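You operate a simulated robot arm through the tools that you are given. There is no shell and no other tool. Be economical: measure what you need, move in short steps, check, and stop when the job is done.

Carry out the task below with a simulated robot arm. There is one attempt and no reset: what you move stays moved.

Task
Put the orange paint pot in the STAR cell and the green one in the LEAF cell.
Fine: the cells are in the riser drawer; shut it at the end.

It is judged by the outcome, as a careful person would: the job done as asked, and still so three seconds after it is handed in. It fails if anything else is knocked over, pushed out of place, dropped, spilled or broken.

Robot
A 7-joint arm with a two-finger parallel gripper, fixed in place. Base frame: the origin is at the foot of the arm, x ahead of it, y to its left, z up. Units: m, rad, N and s.
With the tool pointing down near the work surface it reaches from about 0.34 to 0.76 m from the base axis. Its first joint turns from -2.007 to 2.007 rad. Payload 3.91 kg.
The TCP is the grasp point between the finger pads, 0.03 m short of the fingertips. In the tool frame z runs along the fingers and y along their closing line. Largest opening 0.11 m; finger width 0.02, thickness 0.01; the body of the gripper, 0.048 by 0.112 m, starts 0.055 m behind the TCP.
Orientation is that of the tool frame in the base frame, as a unit quaternion [w, x, y, z]. With the fingers straight down and closing along the base's y, the tool's x points along the base's -x, its y along +y and its z along -z.

Tools
- The arm moves only by the tool jog_arm. Its argument "steps" is a list of rows, each an object of numbers (a shift or turn left out is 0, a gripper value left out holds the last): "tx", "ty", "tz": the shift along the base's x, y, z in m; "ax", "ay", "az": the turn, a rotation vector about the base's x, y, z in rad; "hand": the opening, from 0 (shut) to 1 (fully open). In form: [{"tx": .., "ty": .., "tz": .., "ax": .., "ay": .., "az": .., "hand": ..}, ...]. A call has 1 to 10 rows; each row shifts and turns the commanded pose from where the row before left it. A row lasts 0.2 s, in which the tool goes at most 0.05 m and 0.15 rad; a call with a longer step from one row to the next is refused whole, and so is a gripper value outside its range. A pose out of reach is approached as far as the arm can. The call stops where the force on the tool passes 40 N (or 10 N more than at its start, if that is more) or the arm is blocked; 0.2 s more then pass. The fingers move at their own pace (about 0.108 m/s each) and stop on an object; they squeeze with about 41 N. The grip force told is the motor's: it shows also when the fingers shut on nothing. Time passes only in rows, and 0.2 s behind the last, so rows that do not move let the fingers close. It gives the time, the measured TCP pose, the force on the tool (base axes), the opening and the grip force at its end, in the units of the frame above (readings bear some noise), and new pictures: "show" is both (left out), scene, wrist or none.
- Cameras (640 x 400 px; columns grow to the right, rows downward): "scene" is fixed at [0.054, 0.6452, 1.1901]; the picture's right is [-0.80, -0.60, 0.00], its down [-0.43, 0.57, -0.70] and it looks along [0.42, -0.56, -0.71] (base axes); focal length 263 px, centre (320, 200). "wrist" rides on the gripper at [-0.036, 0, -0.057] in the tool frame; the picture's right is [0.00, -1.00, 0.00], its down [0.97, 0.00, -0.24] and it looks along [0.24, 0.00, 0.97] (tool axes); focal length 218 px, centre (320, 200).
- lift_body(by): slides the trunk up (or, below 0, down) by that many m; the arm rides with it, the base frame stays. It gives what a move gives, with no picture.
- pixel_to_xyz(camera, pixels): for up to 12 pixels [column, row] of the newest picture of that camera ("zoom" is the newest enlarged one), the place [x, y, z] in the base frame of the surface seen there, good to about 0.002 m, but the place of the scene camera against the robot may be out by one fixed shift of up to 0.012 m in any direction. No time passes.
- inspect(camera, box): a new picture of the part [left, top, right, bottom] of that camera's present view, enlarged. No time passes.
- hand_in(): hands the job in; it is judged then, once.

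Work in short steps. Measure before you move; look again where a grasp or a placing could have gone wrong, and mend it. You have 80 turns and 120 pictures in all, those below and enlarged ones among them. Open the gripper and draw the arm clear of the work before you hand the job in, unless the task says otherwise; then end with one line.

The tools are called after ">>>" by a JSON object that holds its "name" and its "arguments". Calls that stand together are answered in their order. jog_arm: Moves the arm, as the interface text tells. Its arguments: {"type":"object","properties":{"steps":{"type":"array","items":{"type":"object","properties":{"tx":{"type":"number"},"ty":{"type":"number"},"tz":{"type":"number"},"ax":{"type":"number"},"ay":{"type":"number"},"az":{"type":"number"},"hand":{"type":"number"}}}},"show":{"type":"string","enum":["both","scene","wrist","none"]}},"required":["steps"]} The other tools are called the same way: lift_body (by) slides the trunk up or down; pixel_to_xyz (camera, pixels) gives the place of the surface under pixels of a picture; inspect (camera, box) takes an enlarged picture of a part of a camera's view; hand_in () hands the job in.

At the start:

```text
time_s: 0.0
tool_pos: [0.442, 0.159, 0.872]
orientation: [0.0, 0.0, 1.0, 0.0]
force: [0.5, -0.3, -0.3]
opening: 0.1102
grasp_force: 0.0
trunk travel left (down, up): [-0.55, 0.44]
```

scene: 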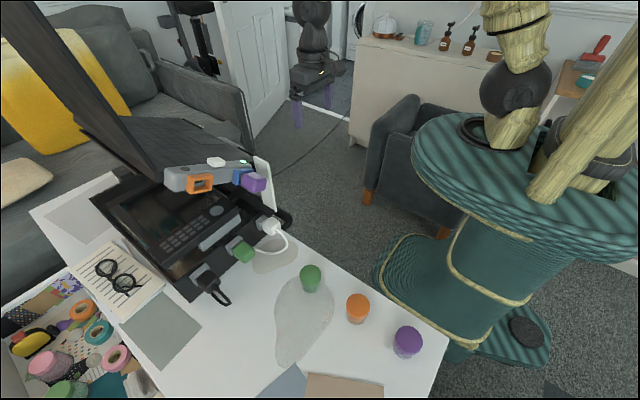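
wrist: 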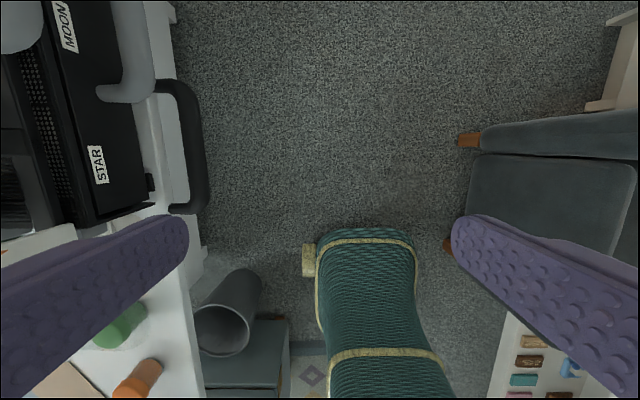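

The scene shows a riser with a drawer at left and three pots (green at 311,277; orange 357,307; purple 407,341). There also are other green/orange pieces near the riser. I'll enlarge and measure.

>>> {"name": "inspect", "arguments": {"camera": "scene", "box": [60, 120, 300, 300]}}

>>> {"name": "inspect", "arguments": {"camera": "wrist", "box": [0, 0, 240, 400]}}

>>> {"name": "pixel_to_xyz", "arguments": {"camera": "scene", "pixels": [[311, 270], [357, 300], [408, 334], [300, 320], [360, 350], [242, 248], [270, 226], [205, 275], [190, 295], [285, 215], [200, 184], [440, 340]]}}

>>> {"name": "pixel_to_xyz", "arguments": {"camera": "wrist", "pixels": [[99, 165], [67, 25], [150, 185], [190, 100], [200, 150], [185, 208], [120, 50], [125, 325], [140, 375], [60, 150], [185, 60], [30, 60]]}}

```text
2.22 times, centred on (180, 210) of scene
```

zoom: 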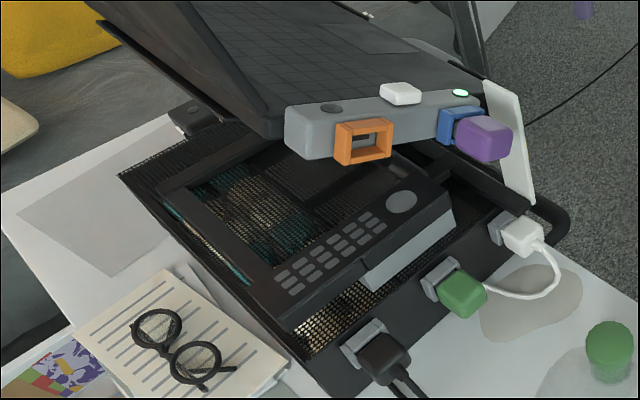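

```text
1.00 times, centred on (120, 200) of wrist
```

zoom: 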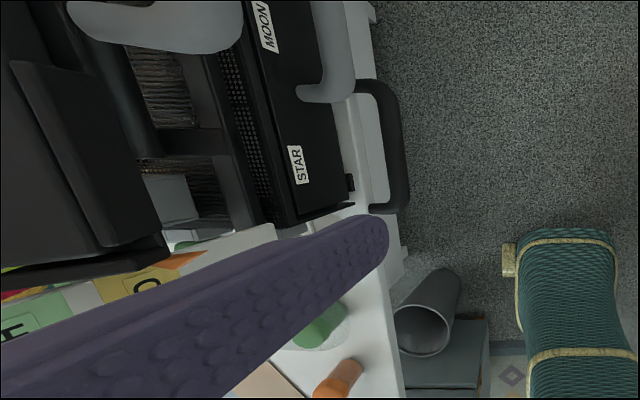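

```text
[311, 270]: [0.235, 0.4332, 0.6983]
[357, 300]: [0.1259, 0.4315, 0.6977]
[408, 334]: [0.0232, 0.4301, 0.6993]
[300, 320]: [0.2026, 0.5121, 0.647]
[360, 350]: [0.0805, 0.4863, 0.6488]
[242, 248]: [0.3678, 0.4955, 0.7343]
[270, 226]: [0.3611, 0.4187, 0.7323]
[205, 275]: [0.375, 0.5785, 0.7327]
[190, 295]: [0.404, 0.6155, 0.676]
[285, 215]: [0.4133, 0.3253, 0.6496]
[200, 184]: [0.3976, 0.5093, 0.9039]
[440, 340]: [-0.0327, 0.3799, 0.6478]
```

```text
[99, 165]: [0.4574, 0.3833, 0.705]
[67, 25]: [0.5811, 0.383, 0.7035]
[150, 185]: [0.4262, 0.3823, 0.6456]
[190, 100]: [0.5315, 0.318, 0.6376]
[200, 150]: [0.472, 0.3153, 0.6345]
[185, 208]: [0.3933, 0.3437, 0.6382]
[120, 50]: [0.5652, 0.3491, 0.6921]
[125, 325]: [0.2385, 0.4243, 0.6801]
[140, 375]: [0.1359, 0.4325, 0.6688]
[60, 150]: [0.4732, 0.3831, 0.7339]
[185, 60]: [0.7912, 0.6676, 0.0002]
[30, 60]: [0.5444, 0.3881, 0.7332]
```

The riser's front (labels MOON at 0.58, STAR at 0.457) faces the arm along −y, with a handle out at y≈0.315. I'll tilt the tool towards +y and back off a bit to see the whole front.

>>> {"name": "jog_arm", "arguments": {"steps": [{"ax": 0.15, "ty": -0.04, "tx": 0.03}, {"ax": 0.15, "ty": -0.04, "tx": 0.03}, {"ax": 0.15, "ty": -0.04, "tx": 0.03}, {"ax": 0.15, "ty": -0.03}, {"ax": 0.15}, {"ax": 0.15}]}}

```text
time_s: 1.4
tool_pos: [0.5297, 0.0096, 0.8711]
orientation: [0.001, -0.001, 0.9, 0.436]
force: [-0.9, 0.7, 0.1]
opening: 0.11
grasp_force: 0.0
trunk travel left (down, up): [-0.55, 0.44]
```

scene: 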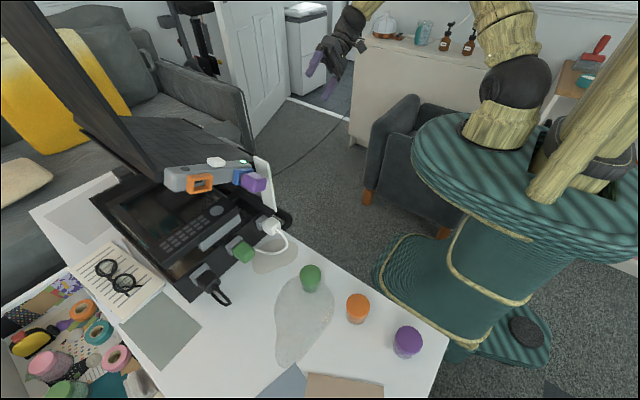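
wrist: 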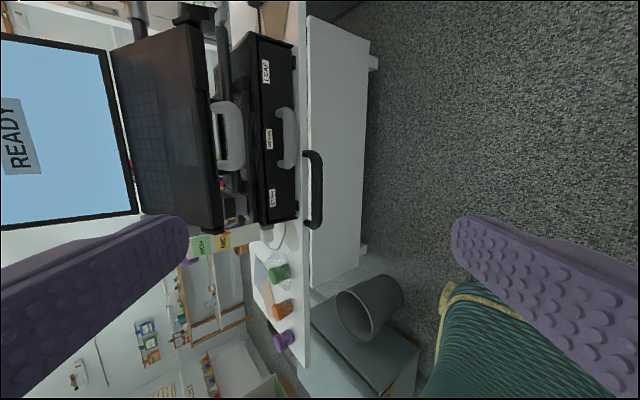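

>>> {"name": "inspect", "arguments": {"camera": "wrist", "box": [180, 20, 350, 240]}}

>>> {"name": "pixel_to_xyz", "arguments": {"camera": "wrist", "pixels": [[266, 72], [269, 138], [272, 198], [285, 140], [293, 135], [279, 108], [281, 165], [316, 190], [238, 135], [219, 104], [221, 168], [297, 90]]}}

```text
1.82 times, centred on (265, 130) of wrist
```

zoom: 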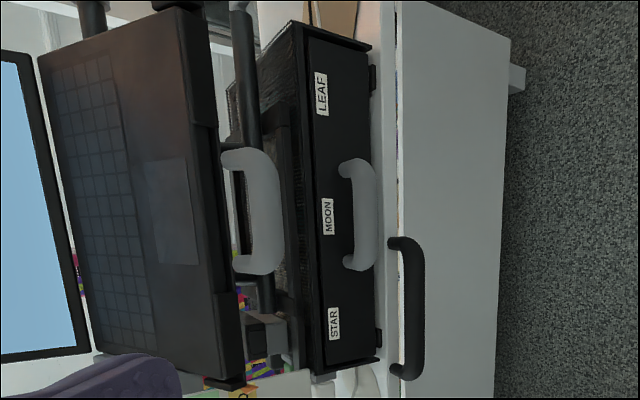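

```text
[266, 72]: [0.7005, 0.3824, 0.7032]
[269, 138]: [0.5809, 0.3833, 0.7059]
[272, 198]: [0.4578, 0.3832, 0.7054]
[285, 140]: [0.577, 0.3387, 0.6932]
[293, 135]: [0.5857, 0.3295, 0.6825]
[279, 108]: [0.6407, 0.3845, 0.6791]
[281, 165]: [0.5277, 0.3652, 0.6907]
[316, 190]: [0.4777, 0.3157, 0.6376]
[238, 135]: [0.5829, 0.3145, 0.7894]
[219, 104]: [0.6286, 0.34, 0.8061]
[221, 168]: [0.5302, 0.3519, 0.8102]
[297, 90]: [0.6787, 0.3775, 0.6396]
```

The riser drawer's front shows LEAF (x≈0.70), MOON (0.58) and STAR (0.458), with a grey bar handle at about (0.585, 0.335, 0.69). The grey tray handle above and black table-drawer handle below must be avoided, so I'll come in level along +y with the fingers closing vertically, first to a stand-off for a look.

>>> {"name": "jog_arm", "arguments": {"steps": [{"ax": 0.15, "tx": 0.015, "tz": -0.035}, {"ax": 0.15, "tx": 0.015, "tz": -0.035}, {"ax": 0.15, "tx": 0.015, "tz": -0.035}, {"ax": 0.15, "tx": 0.01, "tz": -0.035}, {"ax": 0.0708, "tz": -0.035, "ty": 0.02}, {"ty": 0.04}, {"ty": 0.04}, {"ty": 0.03}]}}

```text
time_s: 3.2
tool_pos: [0.5872, 0.1395, 0.6961]
orientation: [-0.001, 0.0, 0.707, 0.707]
force: [0.4, -0.1, -0.4]
opening: 0.1102
grasp_force: 0.1
trunk travel left (down, up): [-0.55, 0.44]
```

scene: 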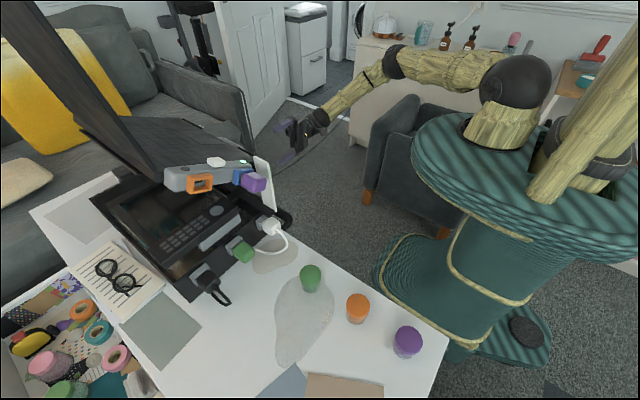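
wrist: 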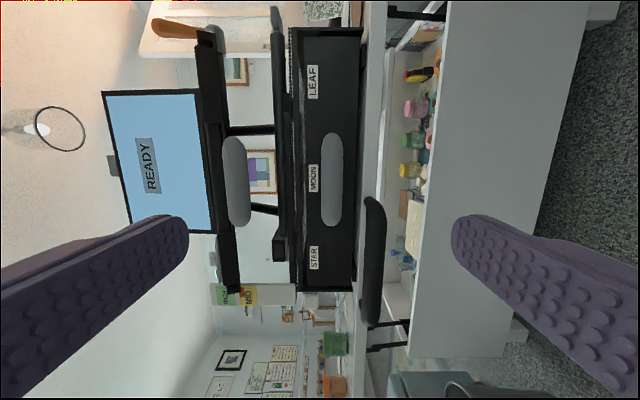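

Level view: riser handle spans rows 133–227 at column ~332. Measuring it and its surroundings.

>>> {"name": "pixel_to_xyz", "arguments": {"camera": "wrist", "pixels": [[323, 180], [332, 180], [341, 180], [332, 137], [332, 222], [350, 180], [300, 180], [358, 250], [375, 205], [375, 260], [235, 180], [440, 180]]}}

>>> {"name": "inspect", "arguments": {"camera": "wrist", "box": [190, 20, 480, 320]}}

```text
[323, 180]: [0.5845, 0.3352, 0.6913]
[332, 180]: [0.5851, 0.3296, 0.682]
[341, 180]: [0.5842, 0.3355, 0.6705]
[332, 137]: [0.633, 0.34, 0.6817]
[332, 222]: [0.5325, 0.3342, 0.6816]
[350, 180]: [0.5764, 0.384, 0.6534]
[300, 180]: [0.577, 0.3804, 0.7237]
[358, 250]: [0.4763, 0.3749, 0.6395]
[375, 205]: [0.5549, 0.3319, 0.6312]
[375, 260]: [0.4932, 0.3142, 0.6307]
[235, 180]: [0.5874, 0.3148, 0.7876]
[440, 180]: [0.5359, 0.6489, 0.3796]
```

```text
1.33 times, centred on (335, 170) of wrist
```

zoom: 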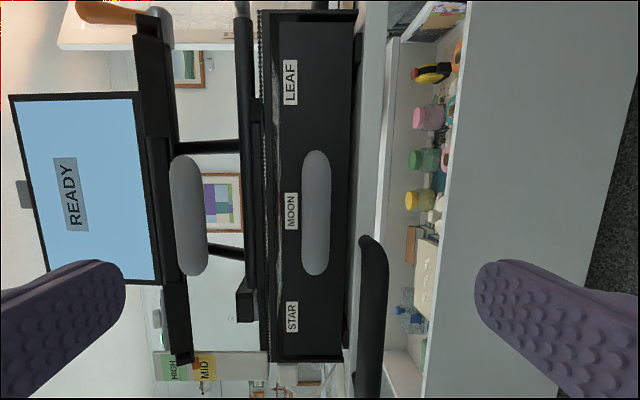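

Handle centre is z≈0.682, front face y≈0.330, about 0.021 thick. I narrow the opening to 0.055, go in to y≈0.338 at x≈0.592 and close.

>>> {"name": "jog_arm", "arguments": {"steps": [{"tx": 0.005, "tz": -0.014, "hand": 0.5}, {"ty": 0.04}, {"ty": 0.04}, {"ty": 0.04}, {"ty": 0.04}, {"ty": 0.038}, {"hand": 0.0}, {}, {}]}}

```text
time_s: 5.2
tool_pos: [0.5916, 0.3378, 0.6809]
orientation: [0.0, 0.0, 0.708, 0.707]
force: [-2.1, 0.1, 0.3]
opening: 0.0255
grasp_force: 41.6
trunk travel left (down, up): [-0.55, 0.44]
```

scene: 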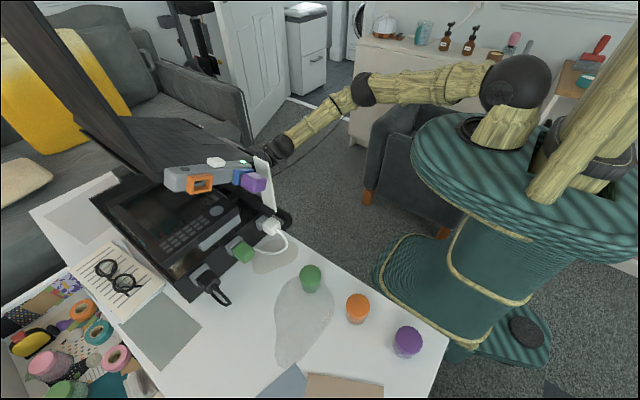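
wrist: 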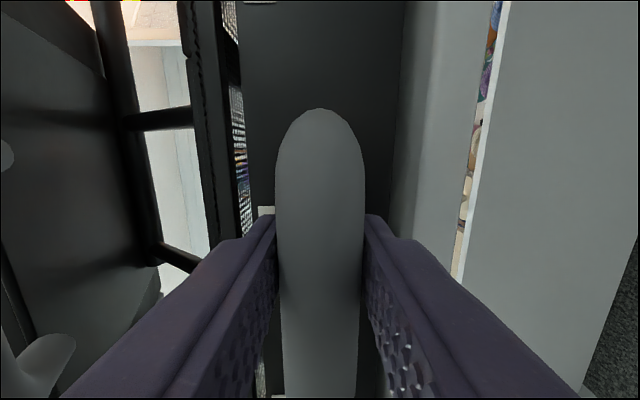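

The fingers hold the bar (opening 0.0255, 41 N). I pull gently along −y by 0.10 and check.

>>> {"name": "jog_arm", "arguments": {"steps": [{"ty": -0.015}, {"ty": -0.02}, {"ty": -0.02}, {"ty": -0.02}, {"ty": -0.02}, {}]}}

```text
time_s: 6.6
tool_pos: [0.5909, 0.2409, 0.6816]
orientation: [0.0, 0.001, 0.708, 0.706]
force: [5.6, -1.0, 1.2]
opening: 0.0257
grasp_force: 41.4
trunk travel left (down, up): [-0.55, 0.44]
```

scene: 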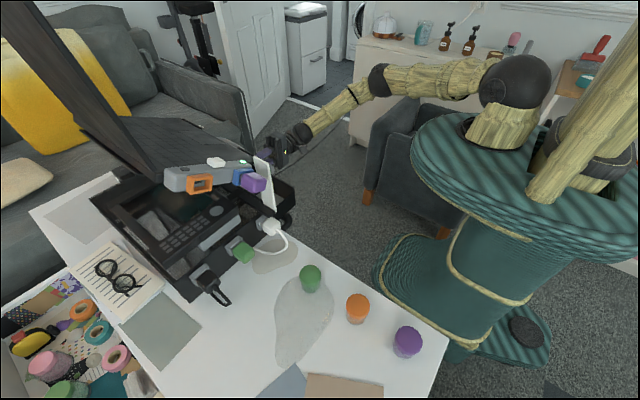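
wrist: 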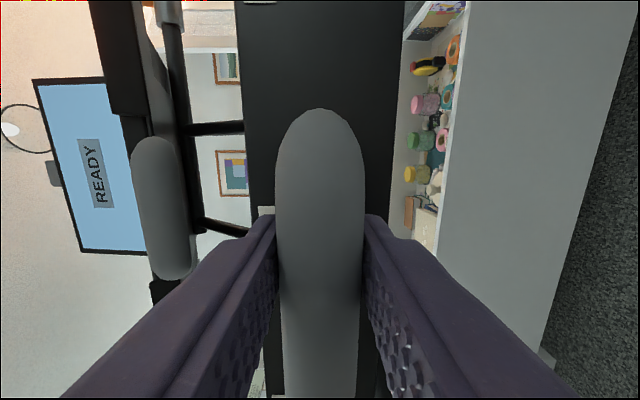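

The drawer slides out freely. I pull further until about 0.08 more, watching for a stop.

>>> {"name": "jog_arm", "arguments": {"steps": [{"ty": -0.02}, {"ty": -0.02}, {"ty": -0.02}, {"ty": -0.02}, {}]}}

```text
time_s: 7.8
tool_pos: [0.5894, 0.1651, 0.6816]
orientation: [-0.003, -0.002, 0.708, 0.707]
force: [-3.1, 29.7, 0.0]
opening: 0.0257
grasp_force: 40.8
trunk travel left (down, up): [-0.55, 0.44]
```

scene: 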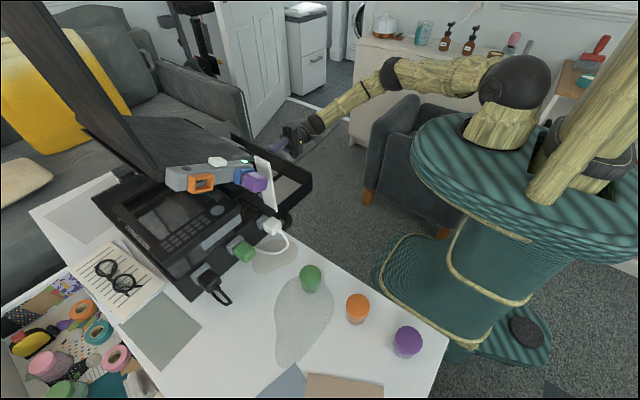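
wrist: 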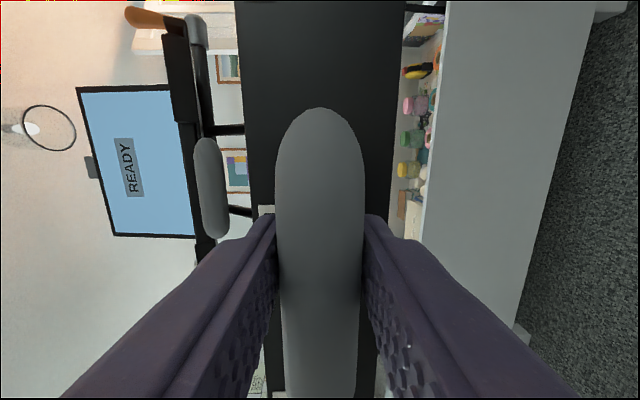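

A stop is reached (force 30 N); the drawer is out about 0.173. I release, back away, rise and turn the tool down to look into the drawer.

>>> {"name": "jog_arm", "arguments": {"steps": [{"ty": 0.006}, {"hand": 0.55}, {}, {"ty": -0.03}, {"ty": -0.04}, {"ty": -0.03, "tz": 0.04}, {"tz": 0.05}, {"tz": 0.05, "ax": -0.15}, {"tz": 0.04, "ax": -0.15}, {"ax": -0.15}], "show": "none"}}

>>> {"name": "jog_arm", "arguments": {"steps": [{"ax": -0.15, "ty": 0.02}, {"ax": -0.15, "ty": 0.03}, {"ax": -0.15, "ty": 0.03}, {"ax": -0.15, "ty": 0.03}, {"ax": -0.15, "ty": 0.02}, {"ax": -0.15}, {"ax": -0.15}, {"ax": -0.0708, "hand": 1}]}}

```text
time_s: 10.0
tool_pos: [0.5925, 0.0681, 0.8631]
orientation: [-0.001, 0.0, 0.848, 0.531]
force: [0.4, -0.5, 0.2]
opening: 0.0607
grasp_force: 0.1
trunk travel left (down, up): [-0.55, 0.44]
```

```text
time_s: 11.8
tool_pos: [0.592, 0.1945, 0.8627]
orientation: [0.0, 0.003, 1.0, -0.002]
force: [0.1, 0.4, 0.3]
opening: 0.11
grasp_force: 0.1
trunk travel left (down, up): [-0.55, 0.44]
```

scene: 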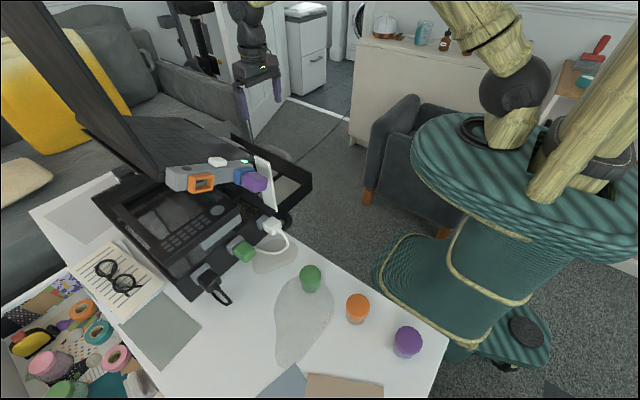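
wrist: 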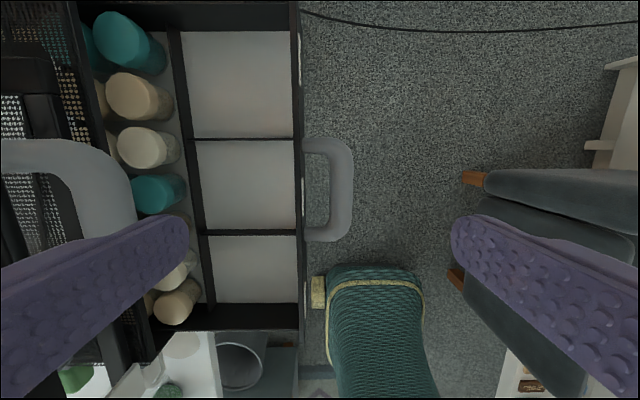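

All three front cells are visible and empty: LEAF at (238,85), MOON (248,185), STAR (255,270). Measuring the cells, walls and neighbouring obstacles.

>>> {"name": "pixel_to_xyz", "arguments": {"camera": "wrist", "pixels": [[238, 85], [255, 270], [188, 85], [207, 270], [299, 85], [302, 270], [245, 138], [250, 232], [255, 306], [240, 30], [185, 370], [60, 170]]}}

>>> {"name": "pixel_to_xyz", "arguments": {"camera": "scene", "pixels": [[267, 185], [256, 182], [272, 205], [308, 185], [275, 198], [311, 282], [357, 312], [304, 272], [318, 272], [350, 303], [365, 303], [311, 265]]}}

>>> {"name": "inspect", "arguments": {"camera": "scene", "box": [180, 120, 420, 360]}}

```text
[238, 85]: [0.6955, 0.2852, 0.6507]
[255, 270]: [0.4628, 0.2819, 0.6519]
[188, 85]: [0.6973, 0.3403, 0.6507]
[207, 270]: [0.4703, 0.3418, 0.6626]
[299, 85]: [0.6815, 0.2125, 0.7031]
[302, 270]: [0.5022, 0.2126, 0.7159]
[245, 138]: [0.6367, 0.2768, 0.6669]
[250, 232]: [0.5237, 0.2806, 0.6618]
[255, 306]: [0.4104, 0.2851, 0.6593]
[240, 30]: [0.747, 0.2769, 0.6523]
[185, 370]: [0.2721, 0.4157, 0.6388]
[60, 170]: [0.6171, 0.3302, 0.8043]
```

```text
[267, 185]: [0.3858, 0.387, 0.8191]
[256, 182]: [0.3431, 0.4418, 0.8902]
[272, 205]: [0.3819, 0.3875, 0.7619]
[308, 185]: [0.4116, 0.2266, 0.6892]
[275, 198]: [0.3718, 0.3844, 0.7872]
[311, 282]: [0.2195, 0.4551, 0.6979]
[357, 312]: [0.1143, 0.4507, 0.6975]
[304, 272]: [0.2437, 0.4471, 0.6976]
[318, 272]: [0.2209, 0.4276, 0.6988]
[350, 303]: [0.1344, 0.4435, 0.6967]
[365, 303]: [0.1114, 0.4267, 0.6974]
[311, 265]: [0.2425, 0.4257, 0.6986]
```

```text
1.67 times, centred on (300, 240) of scene
```

zoom: 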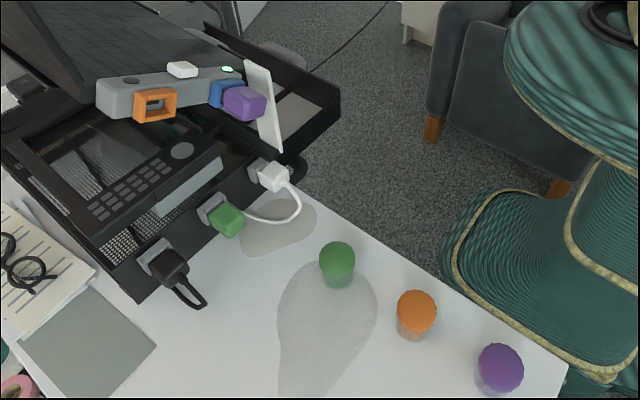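

Cells: STAR x 0.41–0.52, LEAF x 0.64–0.75, both y 0.215–0.335, floor z≈0.651. Pots are ~0.05 tall at roughly (0.123,0.44) orange and (0.232,0.44) green; I go above them along a path clear of the white board (0.386,0.387) for a wrist view.

>>> {"name": "jog_arm", "arguments": {"steps": [{"tx": -0.04}, {"tx": -0.045}, {"tx": -0.045}, {"tx": -0.045, "ty": 0.01}, {"tx": -0.045, "ty": 0.015}, {"tx": -0.045, "ty": 0.02}, {"tx": -0.045, "ty": 0.02}, {"tx": -0.045, "ty": 0.02}, {"tx": -0.04, "ty": 0.03}, {"ty": 0.03}]}}

```text
time_s: 14.0
tool_pos: [0.1929, 0.3448, 0.8626]
orientation: [-0.001, -0.001, 1.0, 0.001]
force: [0.0, 0.0, 0.5]
opening: 0.1098
grasp_force: 0.0
trunk travel left (down, up): [-0.55, 0.44]
```

scene: 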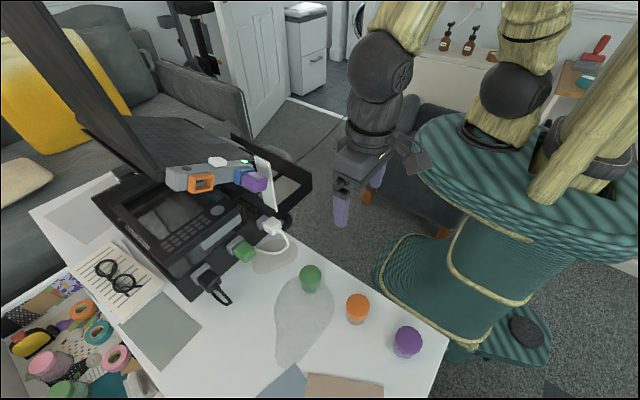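
wrist: 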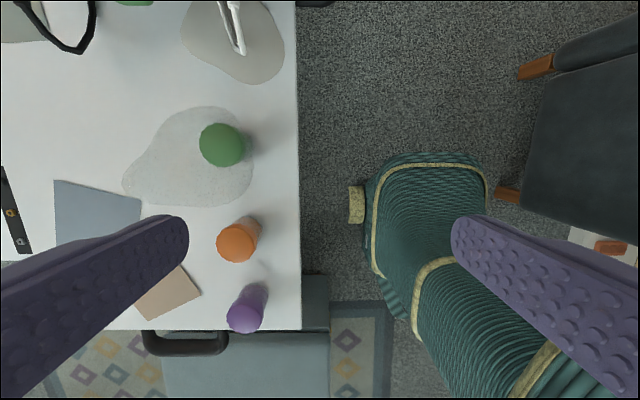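

Green lid at (222,145), orange lid at (238,242), in the wrist view. Measuring their centres and edges.

>>> {"name": "pixel_to_xyz", "arguments": {"camera": "wrist", "pixels": [[221, 145], [201, 145], [240, 145], [221, 126], [221, 164], [237, 243], [219, 243], [255, 246], [237, 226], [237, 260], [250, 225], [243, 152]]}}

>>> {"name": "inspect", "arguments": {"camera": "wrist", "box": [160, 90, 320, 290]}}

```text
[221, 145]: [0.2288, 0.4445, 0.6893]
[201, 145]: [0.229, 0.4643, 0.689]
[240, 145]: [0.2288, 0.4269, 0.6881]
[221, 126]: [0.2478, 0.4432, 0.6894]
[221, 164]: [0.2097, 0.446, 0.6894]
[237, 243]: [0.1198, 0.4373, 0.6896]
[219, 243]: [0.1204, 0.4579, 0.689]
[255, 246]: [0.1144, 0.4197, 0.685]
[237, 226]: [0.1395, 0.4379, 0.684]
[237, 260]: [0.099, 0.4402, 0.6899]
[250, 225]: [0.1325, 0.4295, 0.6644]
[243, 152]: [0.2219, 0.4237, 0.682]
```

```text
2.00 times, centred on (240, 190) of wrist
```

zoom: 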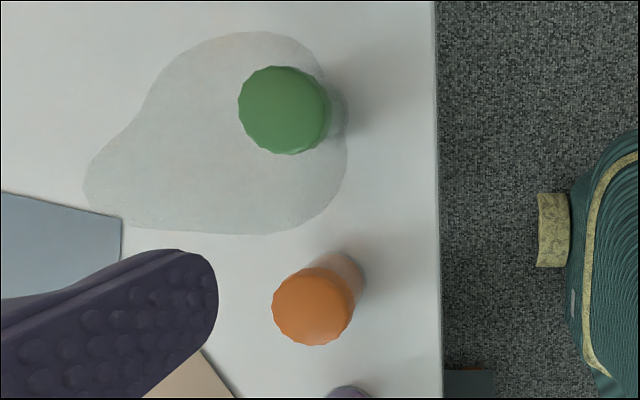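

Orange centre ≈ (0.118, 0.4385), diameter ≈0.041, top z 0.689, table 0.638. I move above it, and descend partway to check alignment.

>>> {"name": "jog_arm", "arguments": {"steps": [{"tx": -0.025, "ty": 0.032}, {"tx": -0.025, "ty": 0.032}, {"tx": -0.0249, "ty": 0.0297}, {"tz": -0.04}, {"tz": -0.04}, {"tz": -0.03}, {}], "show": "wrist"}}

```text
time_s: 15.6
tool_pos: [0.1214, 0.4338, 0.7527]
orientation: [0.0, 0.0, 1.0, 0.0]
force: [-1.5, -0.3, -0.6]
opening: 0.11
grasp_force: 0.2
trunk travel left (down, up): [-0.55, 0.44]
```

wrist: 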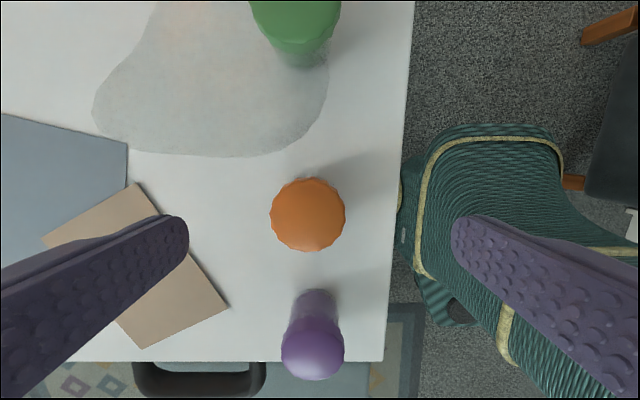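

The orange lid spans (271–345, 177–252). Re-measuring at close range.

>>> {"name": "pixel_to_xyz", "arguments": {"camera": "wrist", "pixels": [[308, 215], [274, 215], [342, 215], [308, 180], [308, 248], [308, 150]]}}

```text
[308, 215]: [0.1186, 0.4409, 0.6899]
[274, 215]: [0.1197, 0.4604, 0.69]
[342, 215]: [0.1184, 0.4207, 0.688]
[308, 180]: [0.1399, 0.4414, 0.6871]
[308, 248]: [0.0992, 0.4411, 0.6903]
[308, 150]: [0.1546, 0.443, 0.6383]
```

Centre is (0.119, 0.4405); small correction, descend to z≈0.681 and close.

>>> {"name": "jog_arm", "arguments": {"steps": [{"tx": -0.002, "ty": 0.006}, {"tz": -0.03}, {"tz": -0.03}, {"tz": -0.012}, {"hand": 0}, {}, {}, {}], "show": "wrist"}}

```text
time_s: 17.4
tool_pos: [0.1172, 0.4427, 0.6798]
orientation: [0.0, 0.0, 1.0, 0.0]
force: [-0.5, 0.2, 0.5]
opening: 0.0441
grasp_force: 41.2
trunk travel left (down, up): [-0.55, 0.44]
```

wrist: 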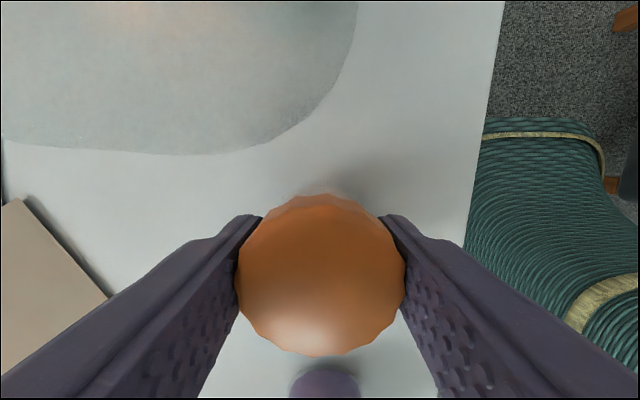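

Orange is held (opening 0.044). I lift and carry it around the board's near side to above the STAR cell at (0.463, 0.258).

>>> {"name": "jog_arm", "arguments": {"steps": [{"tz": 0.03}, {"tz": 0.04}, {"tz": 0.04}, {"tz": 0.04}, {"tx": 0.03, "ty": -0.035}, {"tx": 0.03, "ty": -0.035}, {"tx": 0.03, "ty": -0.035}, {"tx": 0.03, "ty": -0.035}, {}], "show": "none"}}

>>> {"name": "jog_arm", "arguments": {"steps": [{"tx": 0.045, "ty": -0.009}, {"tx": 0.045, "ty": -0.009}, {"tx": 0.045, "ty": -0.009}, {"tx": 0.045, "ty": -0.009}, {"tx": 0.045, "ty": -0.009}, {}]}}

```text
time_s: 19.4
tool_pos: [0.2385, 0.3013, 0.8313]
orientation: [0.0, 0.0, 1.0, 0.0]
force: [0.2, 0.7, -0.7]
opening: 0.044
grasp_force: 40.9
trunk travel left (down, up): [-0.55, 0.44]
```

```text
time_s: 20.8
tool_pos: [0.4658, 0.2566, 0.8305]
orientation: [0.0, 0.001, 1.0, -0.001]
force: [-0.1, -0.1, -0.5]
opening: 0.0443
grasp_force: 41.0
trunk travel left (down, up): [-0.55, 0.44]
```

scene: 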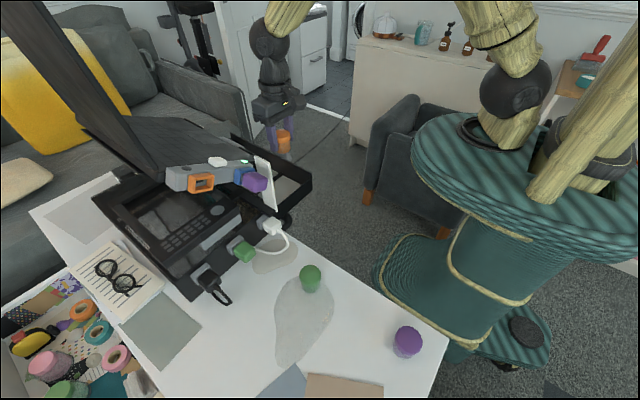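
wrist: 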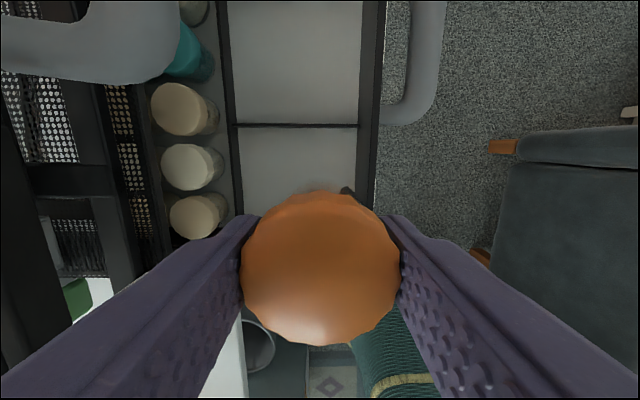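

Above STAR. Checking the cell walls and divider again from here before lowering.

>>> {"name": "pixel_to_xyz", "arguments": {"camera": "wrist", "pixels": [[234, 160], [366, 150], [228, 160], [372, 170], [300, 125], [300, 160], [240, 160], [200, 170], [110, 180]]}}

```text
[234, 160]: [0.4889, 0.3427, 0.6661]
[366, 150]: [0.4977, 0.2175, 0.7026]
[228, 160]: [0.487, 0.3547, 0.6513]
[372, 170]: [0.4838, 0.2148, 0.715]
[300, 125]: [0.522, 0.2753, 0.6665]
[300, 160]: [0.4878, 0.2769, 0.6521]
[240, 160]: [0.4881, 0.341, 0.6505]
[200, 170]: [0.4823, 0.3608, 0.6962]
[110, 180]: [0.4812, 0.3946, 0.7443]
```

Cell interior is y 0.22–0.34; I shift to y≈0.27 and lower until the pot is just on the floor (TCP ≈0.694).

>>> {"name": "jog_arm", "arguments": {"steps": [{"ty": 0.014}, {"tz": -0.04}, {"tz": -0.04}, {"tz": -0.035}, {"tz": -0.015}, {"tz": -0.006}, {}]}}

```text
time_s: 22.4
tool_pos: [0.4641, 0.2712, 0.6941]
orientation: [0.0, 0.0, 1.0, 0.0]
force: [-0.3, -0.1, -1.1]
opening: 0.0441
grasp_force: 40.7
trunk travel left (down, up): [-0.55, 0.44]
```

scene: 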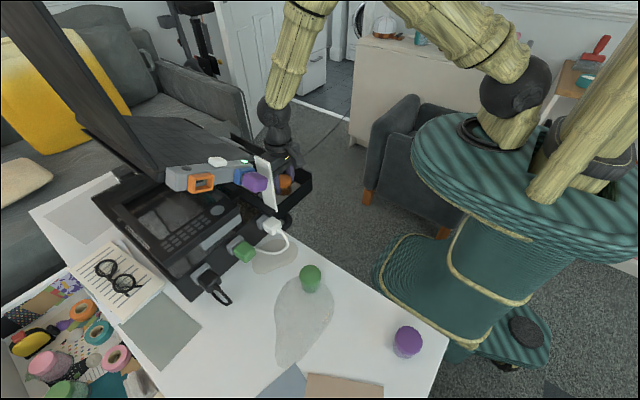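
wrist: 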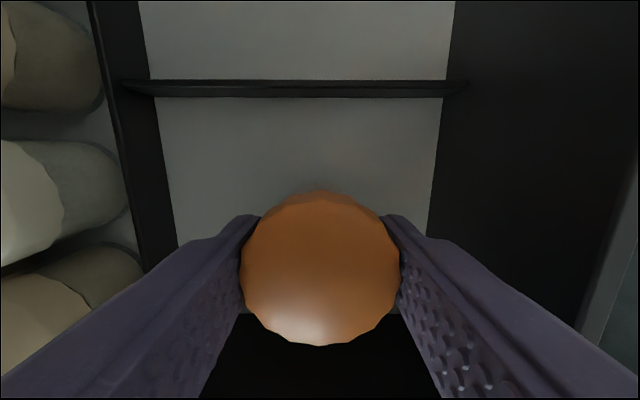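

The pot is within the STAR cell, barely off the floor. I lower 2 mm, open partly (0.066) and rise straight up.

>>> {"name": "jog_arm", "arguments": {"steps": [{"tz": -0.002}, {"hand": 0.58}, {}, {"tz": 0.02}, {"tz": 0.04}, {"tz": 0.04}, {"tz": 0.04}], "show": "wrist"}}

```text
time_s: 24.0
tool_pos: [0.4648, 0.2732, 0.8337]
orientation: [0.0, 0.0, 1.0, 0.0]
force: [-0.5, 0.4, -0.3]
opening: 0.0637
grasp_force: 0.2
trunk travel left (down, up): [-0.55, 0.44]
```

wrist: 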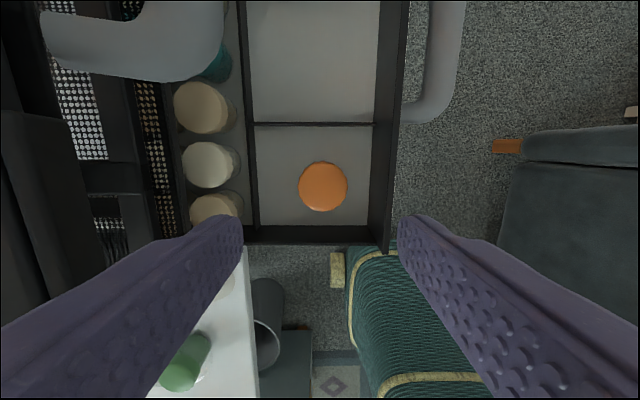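

Orange stands upright in STAR. Now I go back to above the green pot at (0.2285, 0.4445).

>>> {"name": "jog_arm", "arguments": {"steps": [{"tx": -0.045, "ty": -0.005}, {"tx": -0.045}, {"tx": -0.045, "ty": 0.01}, {"tx": -0.045, "ty": 0.01}, {"tx": -0.045, "ty": 0.015, "hand": 1}, {"tx": -0.012, "ty": 0.045}, {"ty": 0.045}, {"ty": 0.045}, {"ty": 0.006}, {}], "show": "wrist"}}

>>> {"name": "jog_arm", "arguments": {"steps": [{"tz": -0.04}, {"tz": -0.03}, {}]}}

```text
time_s: 26.2
tool_pos: [0.2277, 0.443, 0.8338]
orientation: [0.0, 0.001, 1.0, 0.0]
force: [-0.4, 0.3, 0.5]
opening: 0.1102
grasp_force: 0.1
trunk travel left (down, up): [-0.55, 0.44]
```

wrist: 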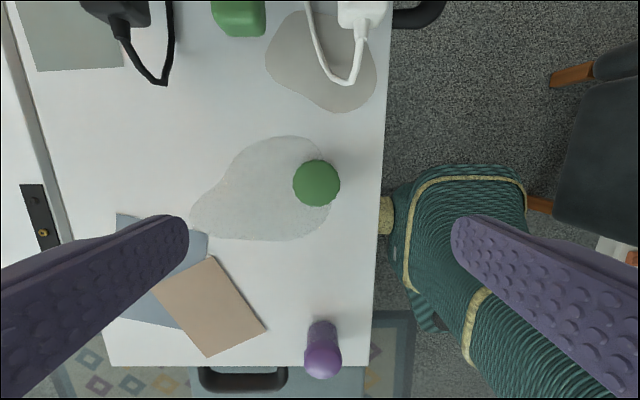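

```text
time_s: 27.0
tool_pos: [0.2258, 0.443, 0.7618]
orientation: [0.0, 0.0, 1.0, 0.0]
force: [0.0, 0.2, -0.9]
opening: 0.1102
grasp_force: 0.0
trunk travel left (down, up): [-0.55, 0.44]
```

scene: 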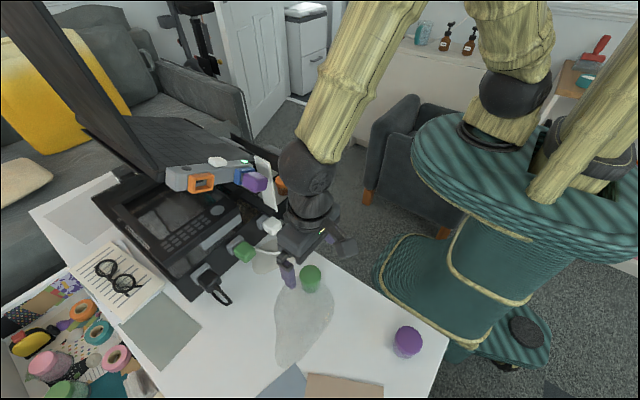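
wrist: 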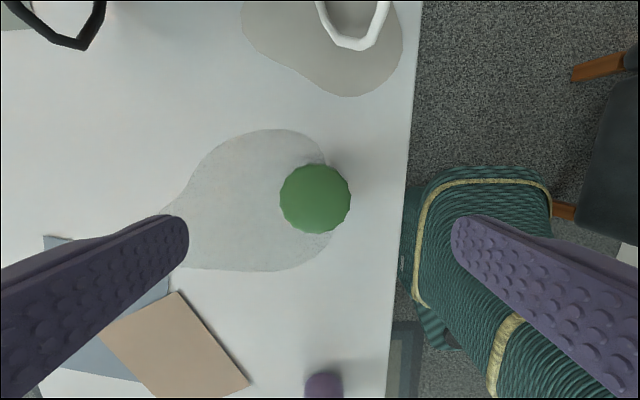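

>>> {"name": "pixel_to_xyz", "arguments": {"camera": "wrist", "pixels": [[315, 198], [282, 198], [348, 198], [315, 167], [315, 231], [355, 30]]}}

```text
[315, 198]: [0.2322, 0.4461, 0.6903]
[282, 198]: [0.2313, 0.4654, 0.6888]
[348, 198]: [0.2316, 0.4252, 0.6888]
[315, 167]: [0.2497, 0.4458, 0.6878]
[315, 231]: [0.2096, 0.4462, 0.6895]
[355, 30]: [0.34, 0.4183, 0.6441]
```

Green centre ≈ (0.230, 0.4455), tool at (0.226, 0.443). Small correction, descend to z≈0.680 and close.

>>> {"name": "jog_arm", "arguments": {"steps": [{"tx": 0.003, "ty": 0.002}, {"tz": -0.035}, {"tz": -0.035}, {"tz": -0.011}, {"hand": 0}, {}, {}, {}], "show": "wrist"}}

```text
time_s: 28.8
tool_pos: [0.2299, 0.4455, 0.6822]
orientation: [0.0, 0.0, 1.0, 0.0]
force: [-0.4, -0.8, 0.9]
opening: 0.0446
grasp_force: 41.0
trunk travel left (down, up): [-0.55, 0.44]
```

wrist: 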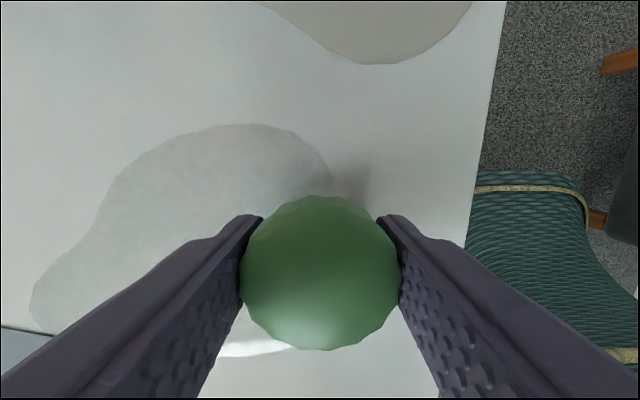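

Green is held. Lift and carry, staying at y≈0.22 past the tray handle, to in front of LEAF.

>>> {"name": "jog_arm", "arguments": {"steps": [{"tz": 0.03}, {"tz": 0.04}, {"tz": 0.04}, {"tz": 0.04}, {"ty": -0.045}, {"ty": -0.045}, {"ty": -0.045}, {"tx": 0.03, "ty": -0.03}, {"tx": 0.045, "ty": -0.02}, {"tx": 0.045, "ty": -0.015}], "show": "none"}}

>>> {"name": "jog_arm", "arguments": {"steps": [{"tx": 0.045, "ty": -0.015}, {"tx": 0.045, "ty": -0.01}, {"tx": 0.045}, {"tx": 0.045}, {"tx": 0.045}, {"tx": 0.045}, {"tx": 0.045}, {"tx": 0.025}, {}]}}

```text
time_s: 31.0
tool_pos: [0.3531, 0.2421, 0.8302]
orientation: [-0.001, 0.001, 1.0, 0.0]
force: [0.5, 0.2, -0.7]
opening: 0.0443
grasp_force: 41.1
trunk travel left (down, up): [-0.55, 0.44]
```

```text
time_s: 33.0
tool_pos: [0.6918, 0.2212, 0.8301]
orientation: [-0.001, 0.0, 1.0, -0.001]
force: [0.0, 0.1, -1.0]
opening: 0.0443
grasp_force: 41.5
trunk travel left (down, up): [-0.55, 0.44]
```

scene: 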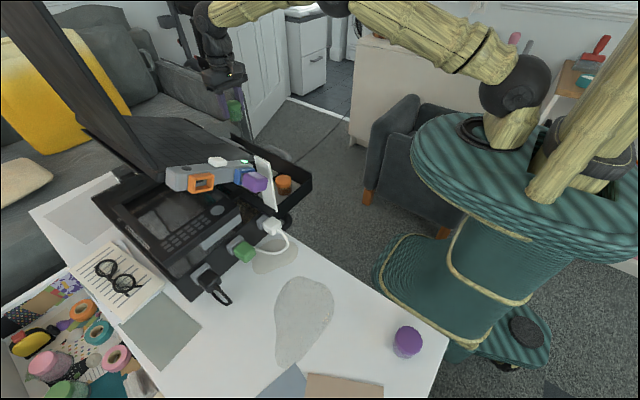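
wrist: 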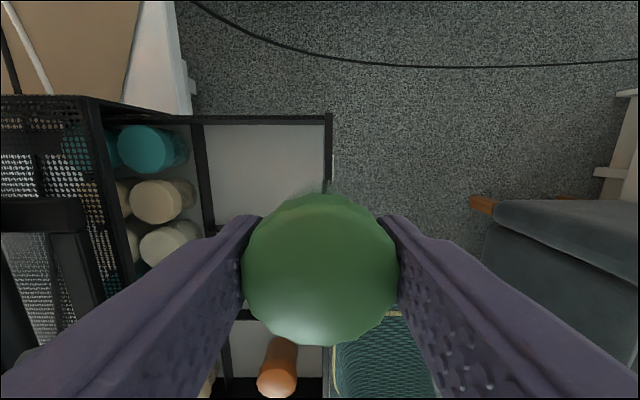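

LEAF cell is visible at (268,165). Checking its walls and the black structure at left before moving over it.

>>> {"name": "pixel_to_xyz", "arguments": {"camera": "wrist", "pixels": [[268, 165], [268, 118], [205, 165], [327, 165], [95, 180], [40, 215], [75, 250], [213, 228]]}}

```text
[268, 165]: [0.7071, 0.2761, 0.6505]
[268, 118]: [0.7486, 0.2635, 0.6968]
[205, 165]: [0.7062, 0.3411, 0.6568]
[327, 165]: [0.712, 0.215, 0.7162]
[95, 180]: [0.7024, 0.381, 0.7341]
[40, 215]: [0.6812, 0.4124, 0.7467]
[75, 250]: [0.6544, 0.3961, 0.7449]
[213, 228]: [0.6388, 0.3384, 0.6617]
```

The area above LEAF is clear up to y≈0.38. I move in to y≈0.27 and lower the pot to TCP ≈0.694.

>>> {"name": "jog_arm", "arguments": {"steps": [{"ty": 0.025}, {"ty": 0.024}, {"tz": -0.04}, {"tz": -0.04}, {"tz": -0.035}, {"tz": -0.015}, {"tz": -0.005}, {}]}}

```text
time_s: 34.8
tool_pos: [0.6907, 0.2686, 0.6968]
orientation: [0.001, 0.0, 1.0, 0.001]
force: [-0.7, -0.2, -0.6]
opening: 0.0443
grasp_force: 41.1
trunk travel left (down, up): [-0.55, 0.44]
```

scene: 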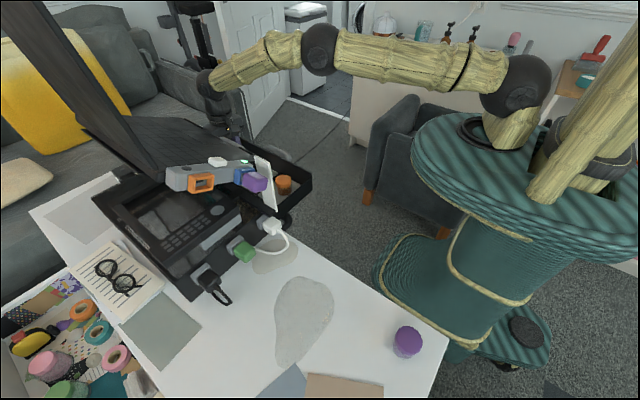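
wrist: 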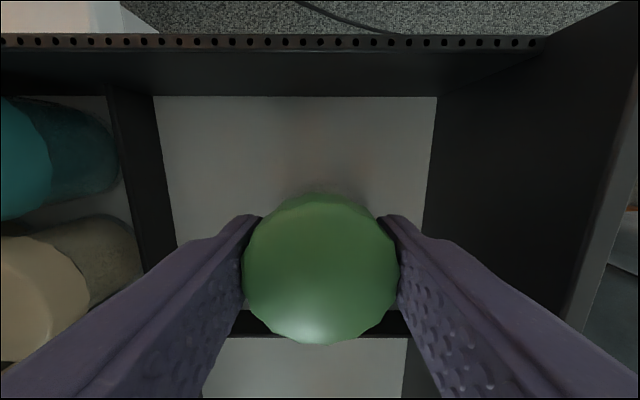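

The pot sits inside LEAF about 1–2 mm off the floor. Lower 2 mm, open partly and rise, then withdraw toward −y.

>>> {"name": "jog_arm", "arguments": {"steps": [{"tz": -0.002}, {"hand": 0.58}, {}, {"tz": 0.02}, {"tz": 0.04}, {"tz": 0.04}, {"tz": 0.04}, {"ty": -0.04, "tx": -0.02}, {"ty": -0.04, "tx": -0.03}, {"ty": -0.04, "tx": -0.04}]}}

```text
refused: row 10 steps farther than a row can; nothing moved
```

Row 10 was too long; resending with a shorter last step.

>>> {"name": "jog_arm", "arguments": {"steps": [{"tz": -0.002}, {"hand": 0.58}, {}, {"tz": 0.02}, {"tz": 0.04}, {"tz": 0.04}, {"tz": 0.04}, {"ty": -0.04, "tx": -0.02}, {"ty": -0.035, "tx": -0.03}, {"ty": -0.035, "tx": -0.03}]}}

```text
time_s: 37.0
tool_pos: [0.6085, 0.1568, 0.8347]
orientation: [0.001, 0.0, 1.0, 0.0]
force: [0.9, 0.7, 0.3]
opening: 0.0639
grasp_force: 0.0
trunk travel left (down, up): [-0.55, 0.44]
```

scene: 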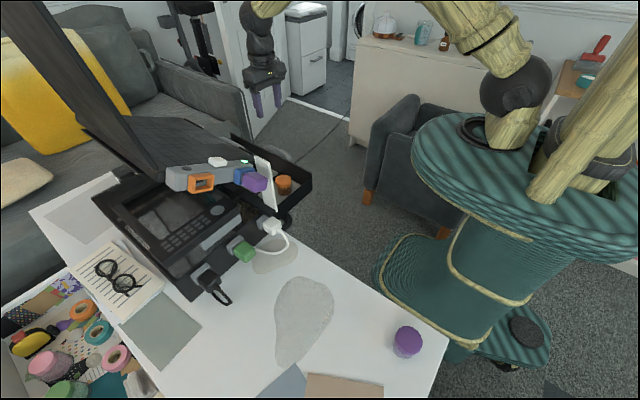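
wrist: 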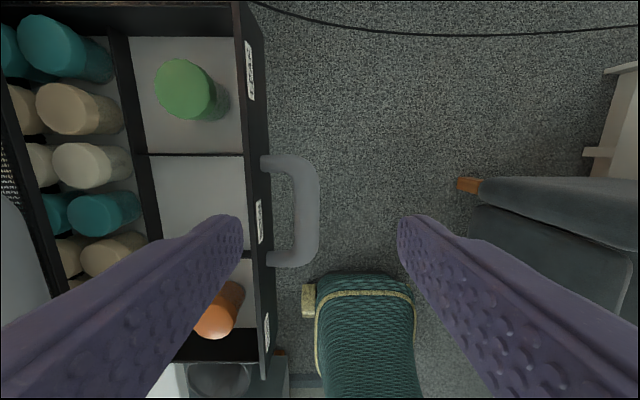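

Both pots stand upright in their cells. To shut the drawer I back away, tilt level again, and take the handle (now front at y≈0.157).

>>> {"name": "jog_arm", "arguments": {"steps": [{"ty": -0.045}, {"ty": -0.045}, {"ty": -0.03, "tx": -0.015, "ax": 0.1}, {"ax": 0.15}, {"ax": 0.15}, {"ax": 0.15}, {"ax": 0.15}, {"ax": 0.15}, {"ax": 0.15}, {"ax": 0.15}], "show": "none"}}

>>> {"name": "jog_arm", "arguments": {"steps": [{"ax": 0.15}, {"ax": 0.15}, {"ax": 0.1208, "tz": -0.03}, {"tz": -0.04}, {"tz": -0.04}, {"tz": -0.04}, {"hand": 0.5}, {}]}}

```text
time_s: 39.2
tool_pos: [0.5974, 0.0382, 0.8365]
orientation: [0.001, 0.0, 0.839, 0.544]
force: [0.1, -0.1, 0.9]
opening: 0.064
grasp_force: 0.1
trunk travel left (down, up): [-0.55, 0.44]
```

```text
time_s: 41.0
tool_pos: [0.5949, 0.0369, 0.6848]
orientation: [0.0, -0.001, 0.707, 0.707]
force: [0.0, -0.9, 0.4]
opening: 0.0548
grasp_force: 0.0
trunk travel left (down, up): [-0.55, 0.44]
```

scene: 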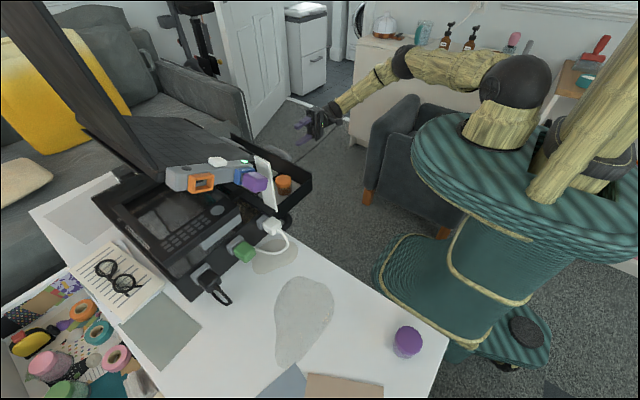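
wrist: 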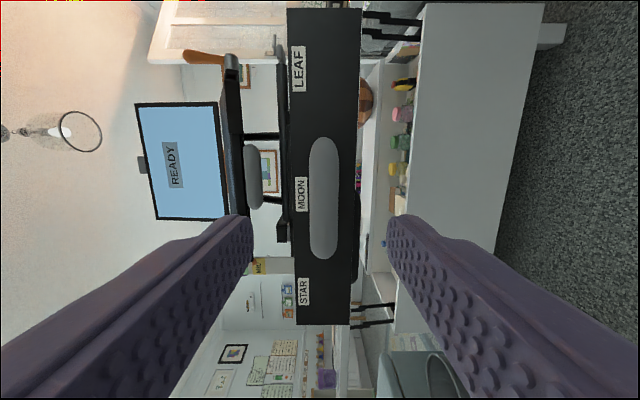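

Handle spans columns 309–340; verifying its place.

>>> {"name": "pixel_to_xyz", "arguments": {"camera": "wrist", "pixels": [[312, 195], [324, 195], [337, 195], [302, 120]]}}

```text
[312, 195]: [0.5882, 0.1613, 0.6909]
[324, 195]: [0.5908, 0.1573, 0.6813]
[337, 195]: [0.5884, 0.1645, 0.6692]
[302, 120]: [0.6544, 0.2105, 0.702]
```

Handle centre z≈0.681, front y 0.157. Advance to y≈0.166, lower 3 mm, and close on it.

>>> {"name": "jog_arm", "arguments": {"steps": [{"tz": -0.003}, {"ty": 0.04}, {"ty": 0.04}, {"ty": 0.03}, {"ty": 0.018}, {"hand": 0}, {}, {}], "show": "none"}}

>>> {"name": "jog_arm", "arguments": {"steps": [{"ty": 0.01}, {"ty": 0.015}, {"ty": 0.02}, {"ty": 0.02}, {"ty": 0.02}, {"ty": 0.02}, {"ty": 0.02}, {"ty": 0.015}, {}]}}

```text
time_s: 42.8
tool_pos: [0.5957, 0.1649, 0.6809]
orientation: [0.0, 0.0, 0.707, 0.707]
force: [-0.2, 3.3, -0.4]
opening: 0.0257
grasp_force: 41.1
trunk travel left (down, up): [-0.55, 0.44]
```

```text
time_s: 44.8
tool_pos: [0.5958, 0.307, 0.6809]
orientation: [-0.001, 0.001, 0.708, 0.706]
force: [-5.7, 0.4, -0.4]
opening: 0.0255
grasp_force: 40.7
trunk travel left (down, up): [-0.55, 0.44]
```

scene: 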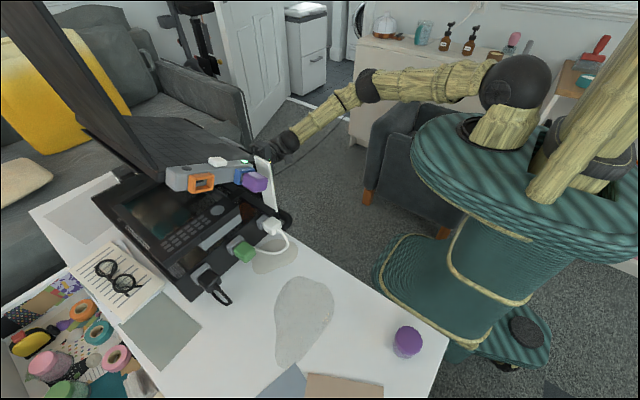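
wrist: 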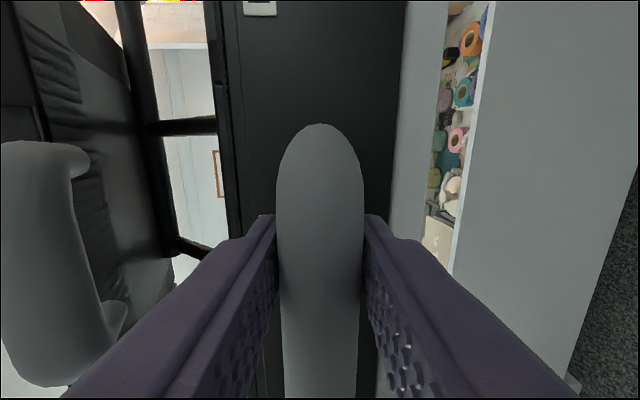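

Drawer is nearly shut (≈0.03 to go). Push on slowly until it stops.

>>> {"name": "jog_arm", "arguments": {"steps": [{"ty": 0.012}, {"ty": 0.01}, {"ty": 0.006}, {"ty": 0.004}, {"ty": 0.004}, {}], "show": "none"}}

```text
time_s: 46.2
tool_pos: [0.5985, 0.3395, 0.6809]
orientation: [0.002, 0.002, 0.708, 0.706]
force: [2.2, -30.4, 0.3]
opening: 0.0257
grasp_force: 40.5
trunk travel left (down, up): [-0.55, 0.44]
```

The drawer is against its closed stop (−30 N). Ease off a little, release and back straight away.

>>> {"name": "jog_arm", "arguments": {"steps": [{"ty": -0.002}, {"hand": 0.5}, {}, {}, {"ty": -0.03}, {"ty": -0.04}, {"ty": -0.04}, {"ty": -0.04}, {"ty": -0.04}, {}]}}

```text
time_s: 48.4
tool_pos: [0.5953, 0.1473, 0.6826]
orientation: [0.0, 0.0, 0.708, 0.707]
force: [-0.2, 0.2, 0.2]
opening: 0.0549
grasp_force: 0.0
trunk travel left (down, up): [-0.55, 0.44]
```

scene: 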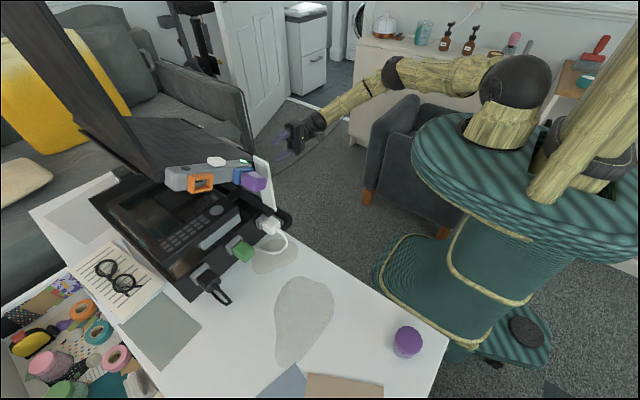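
wrist: 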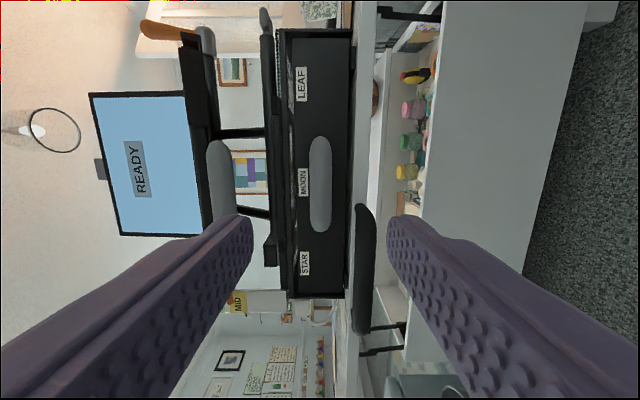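

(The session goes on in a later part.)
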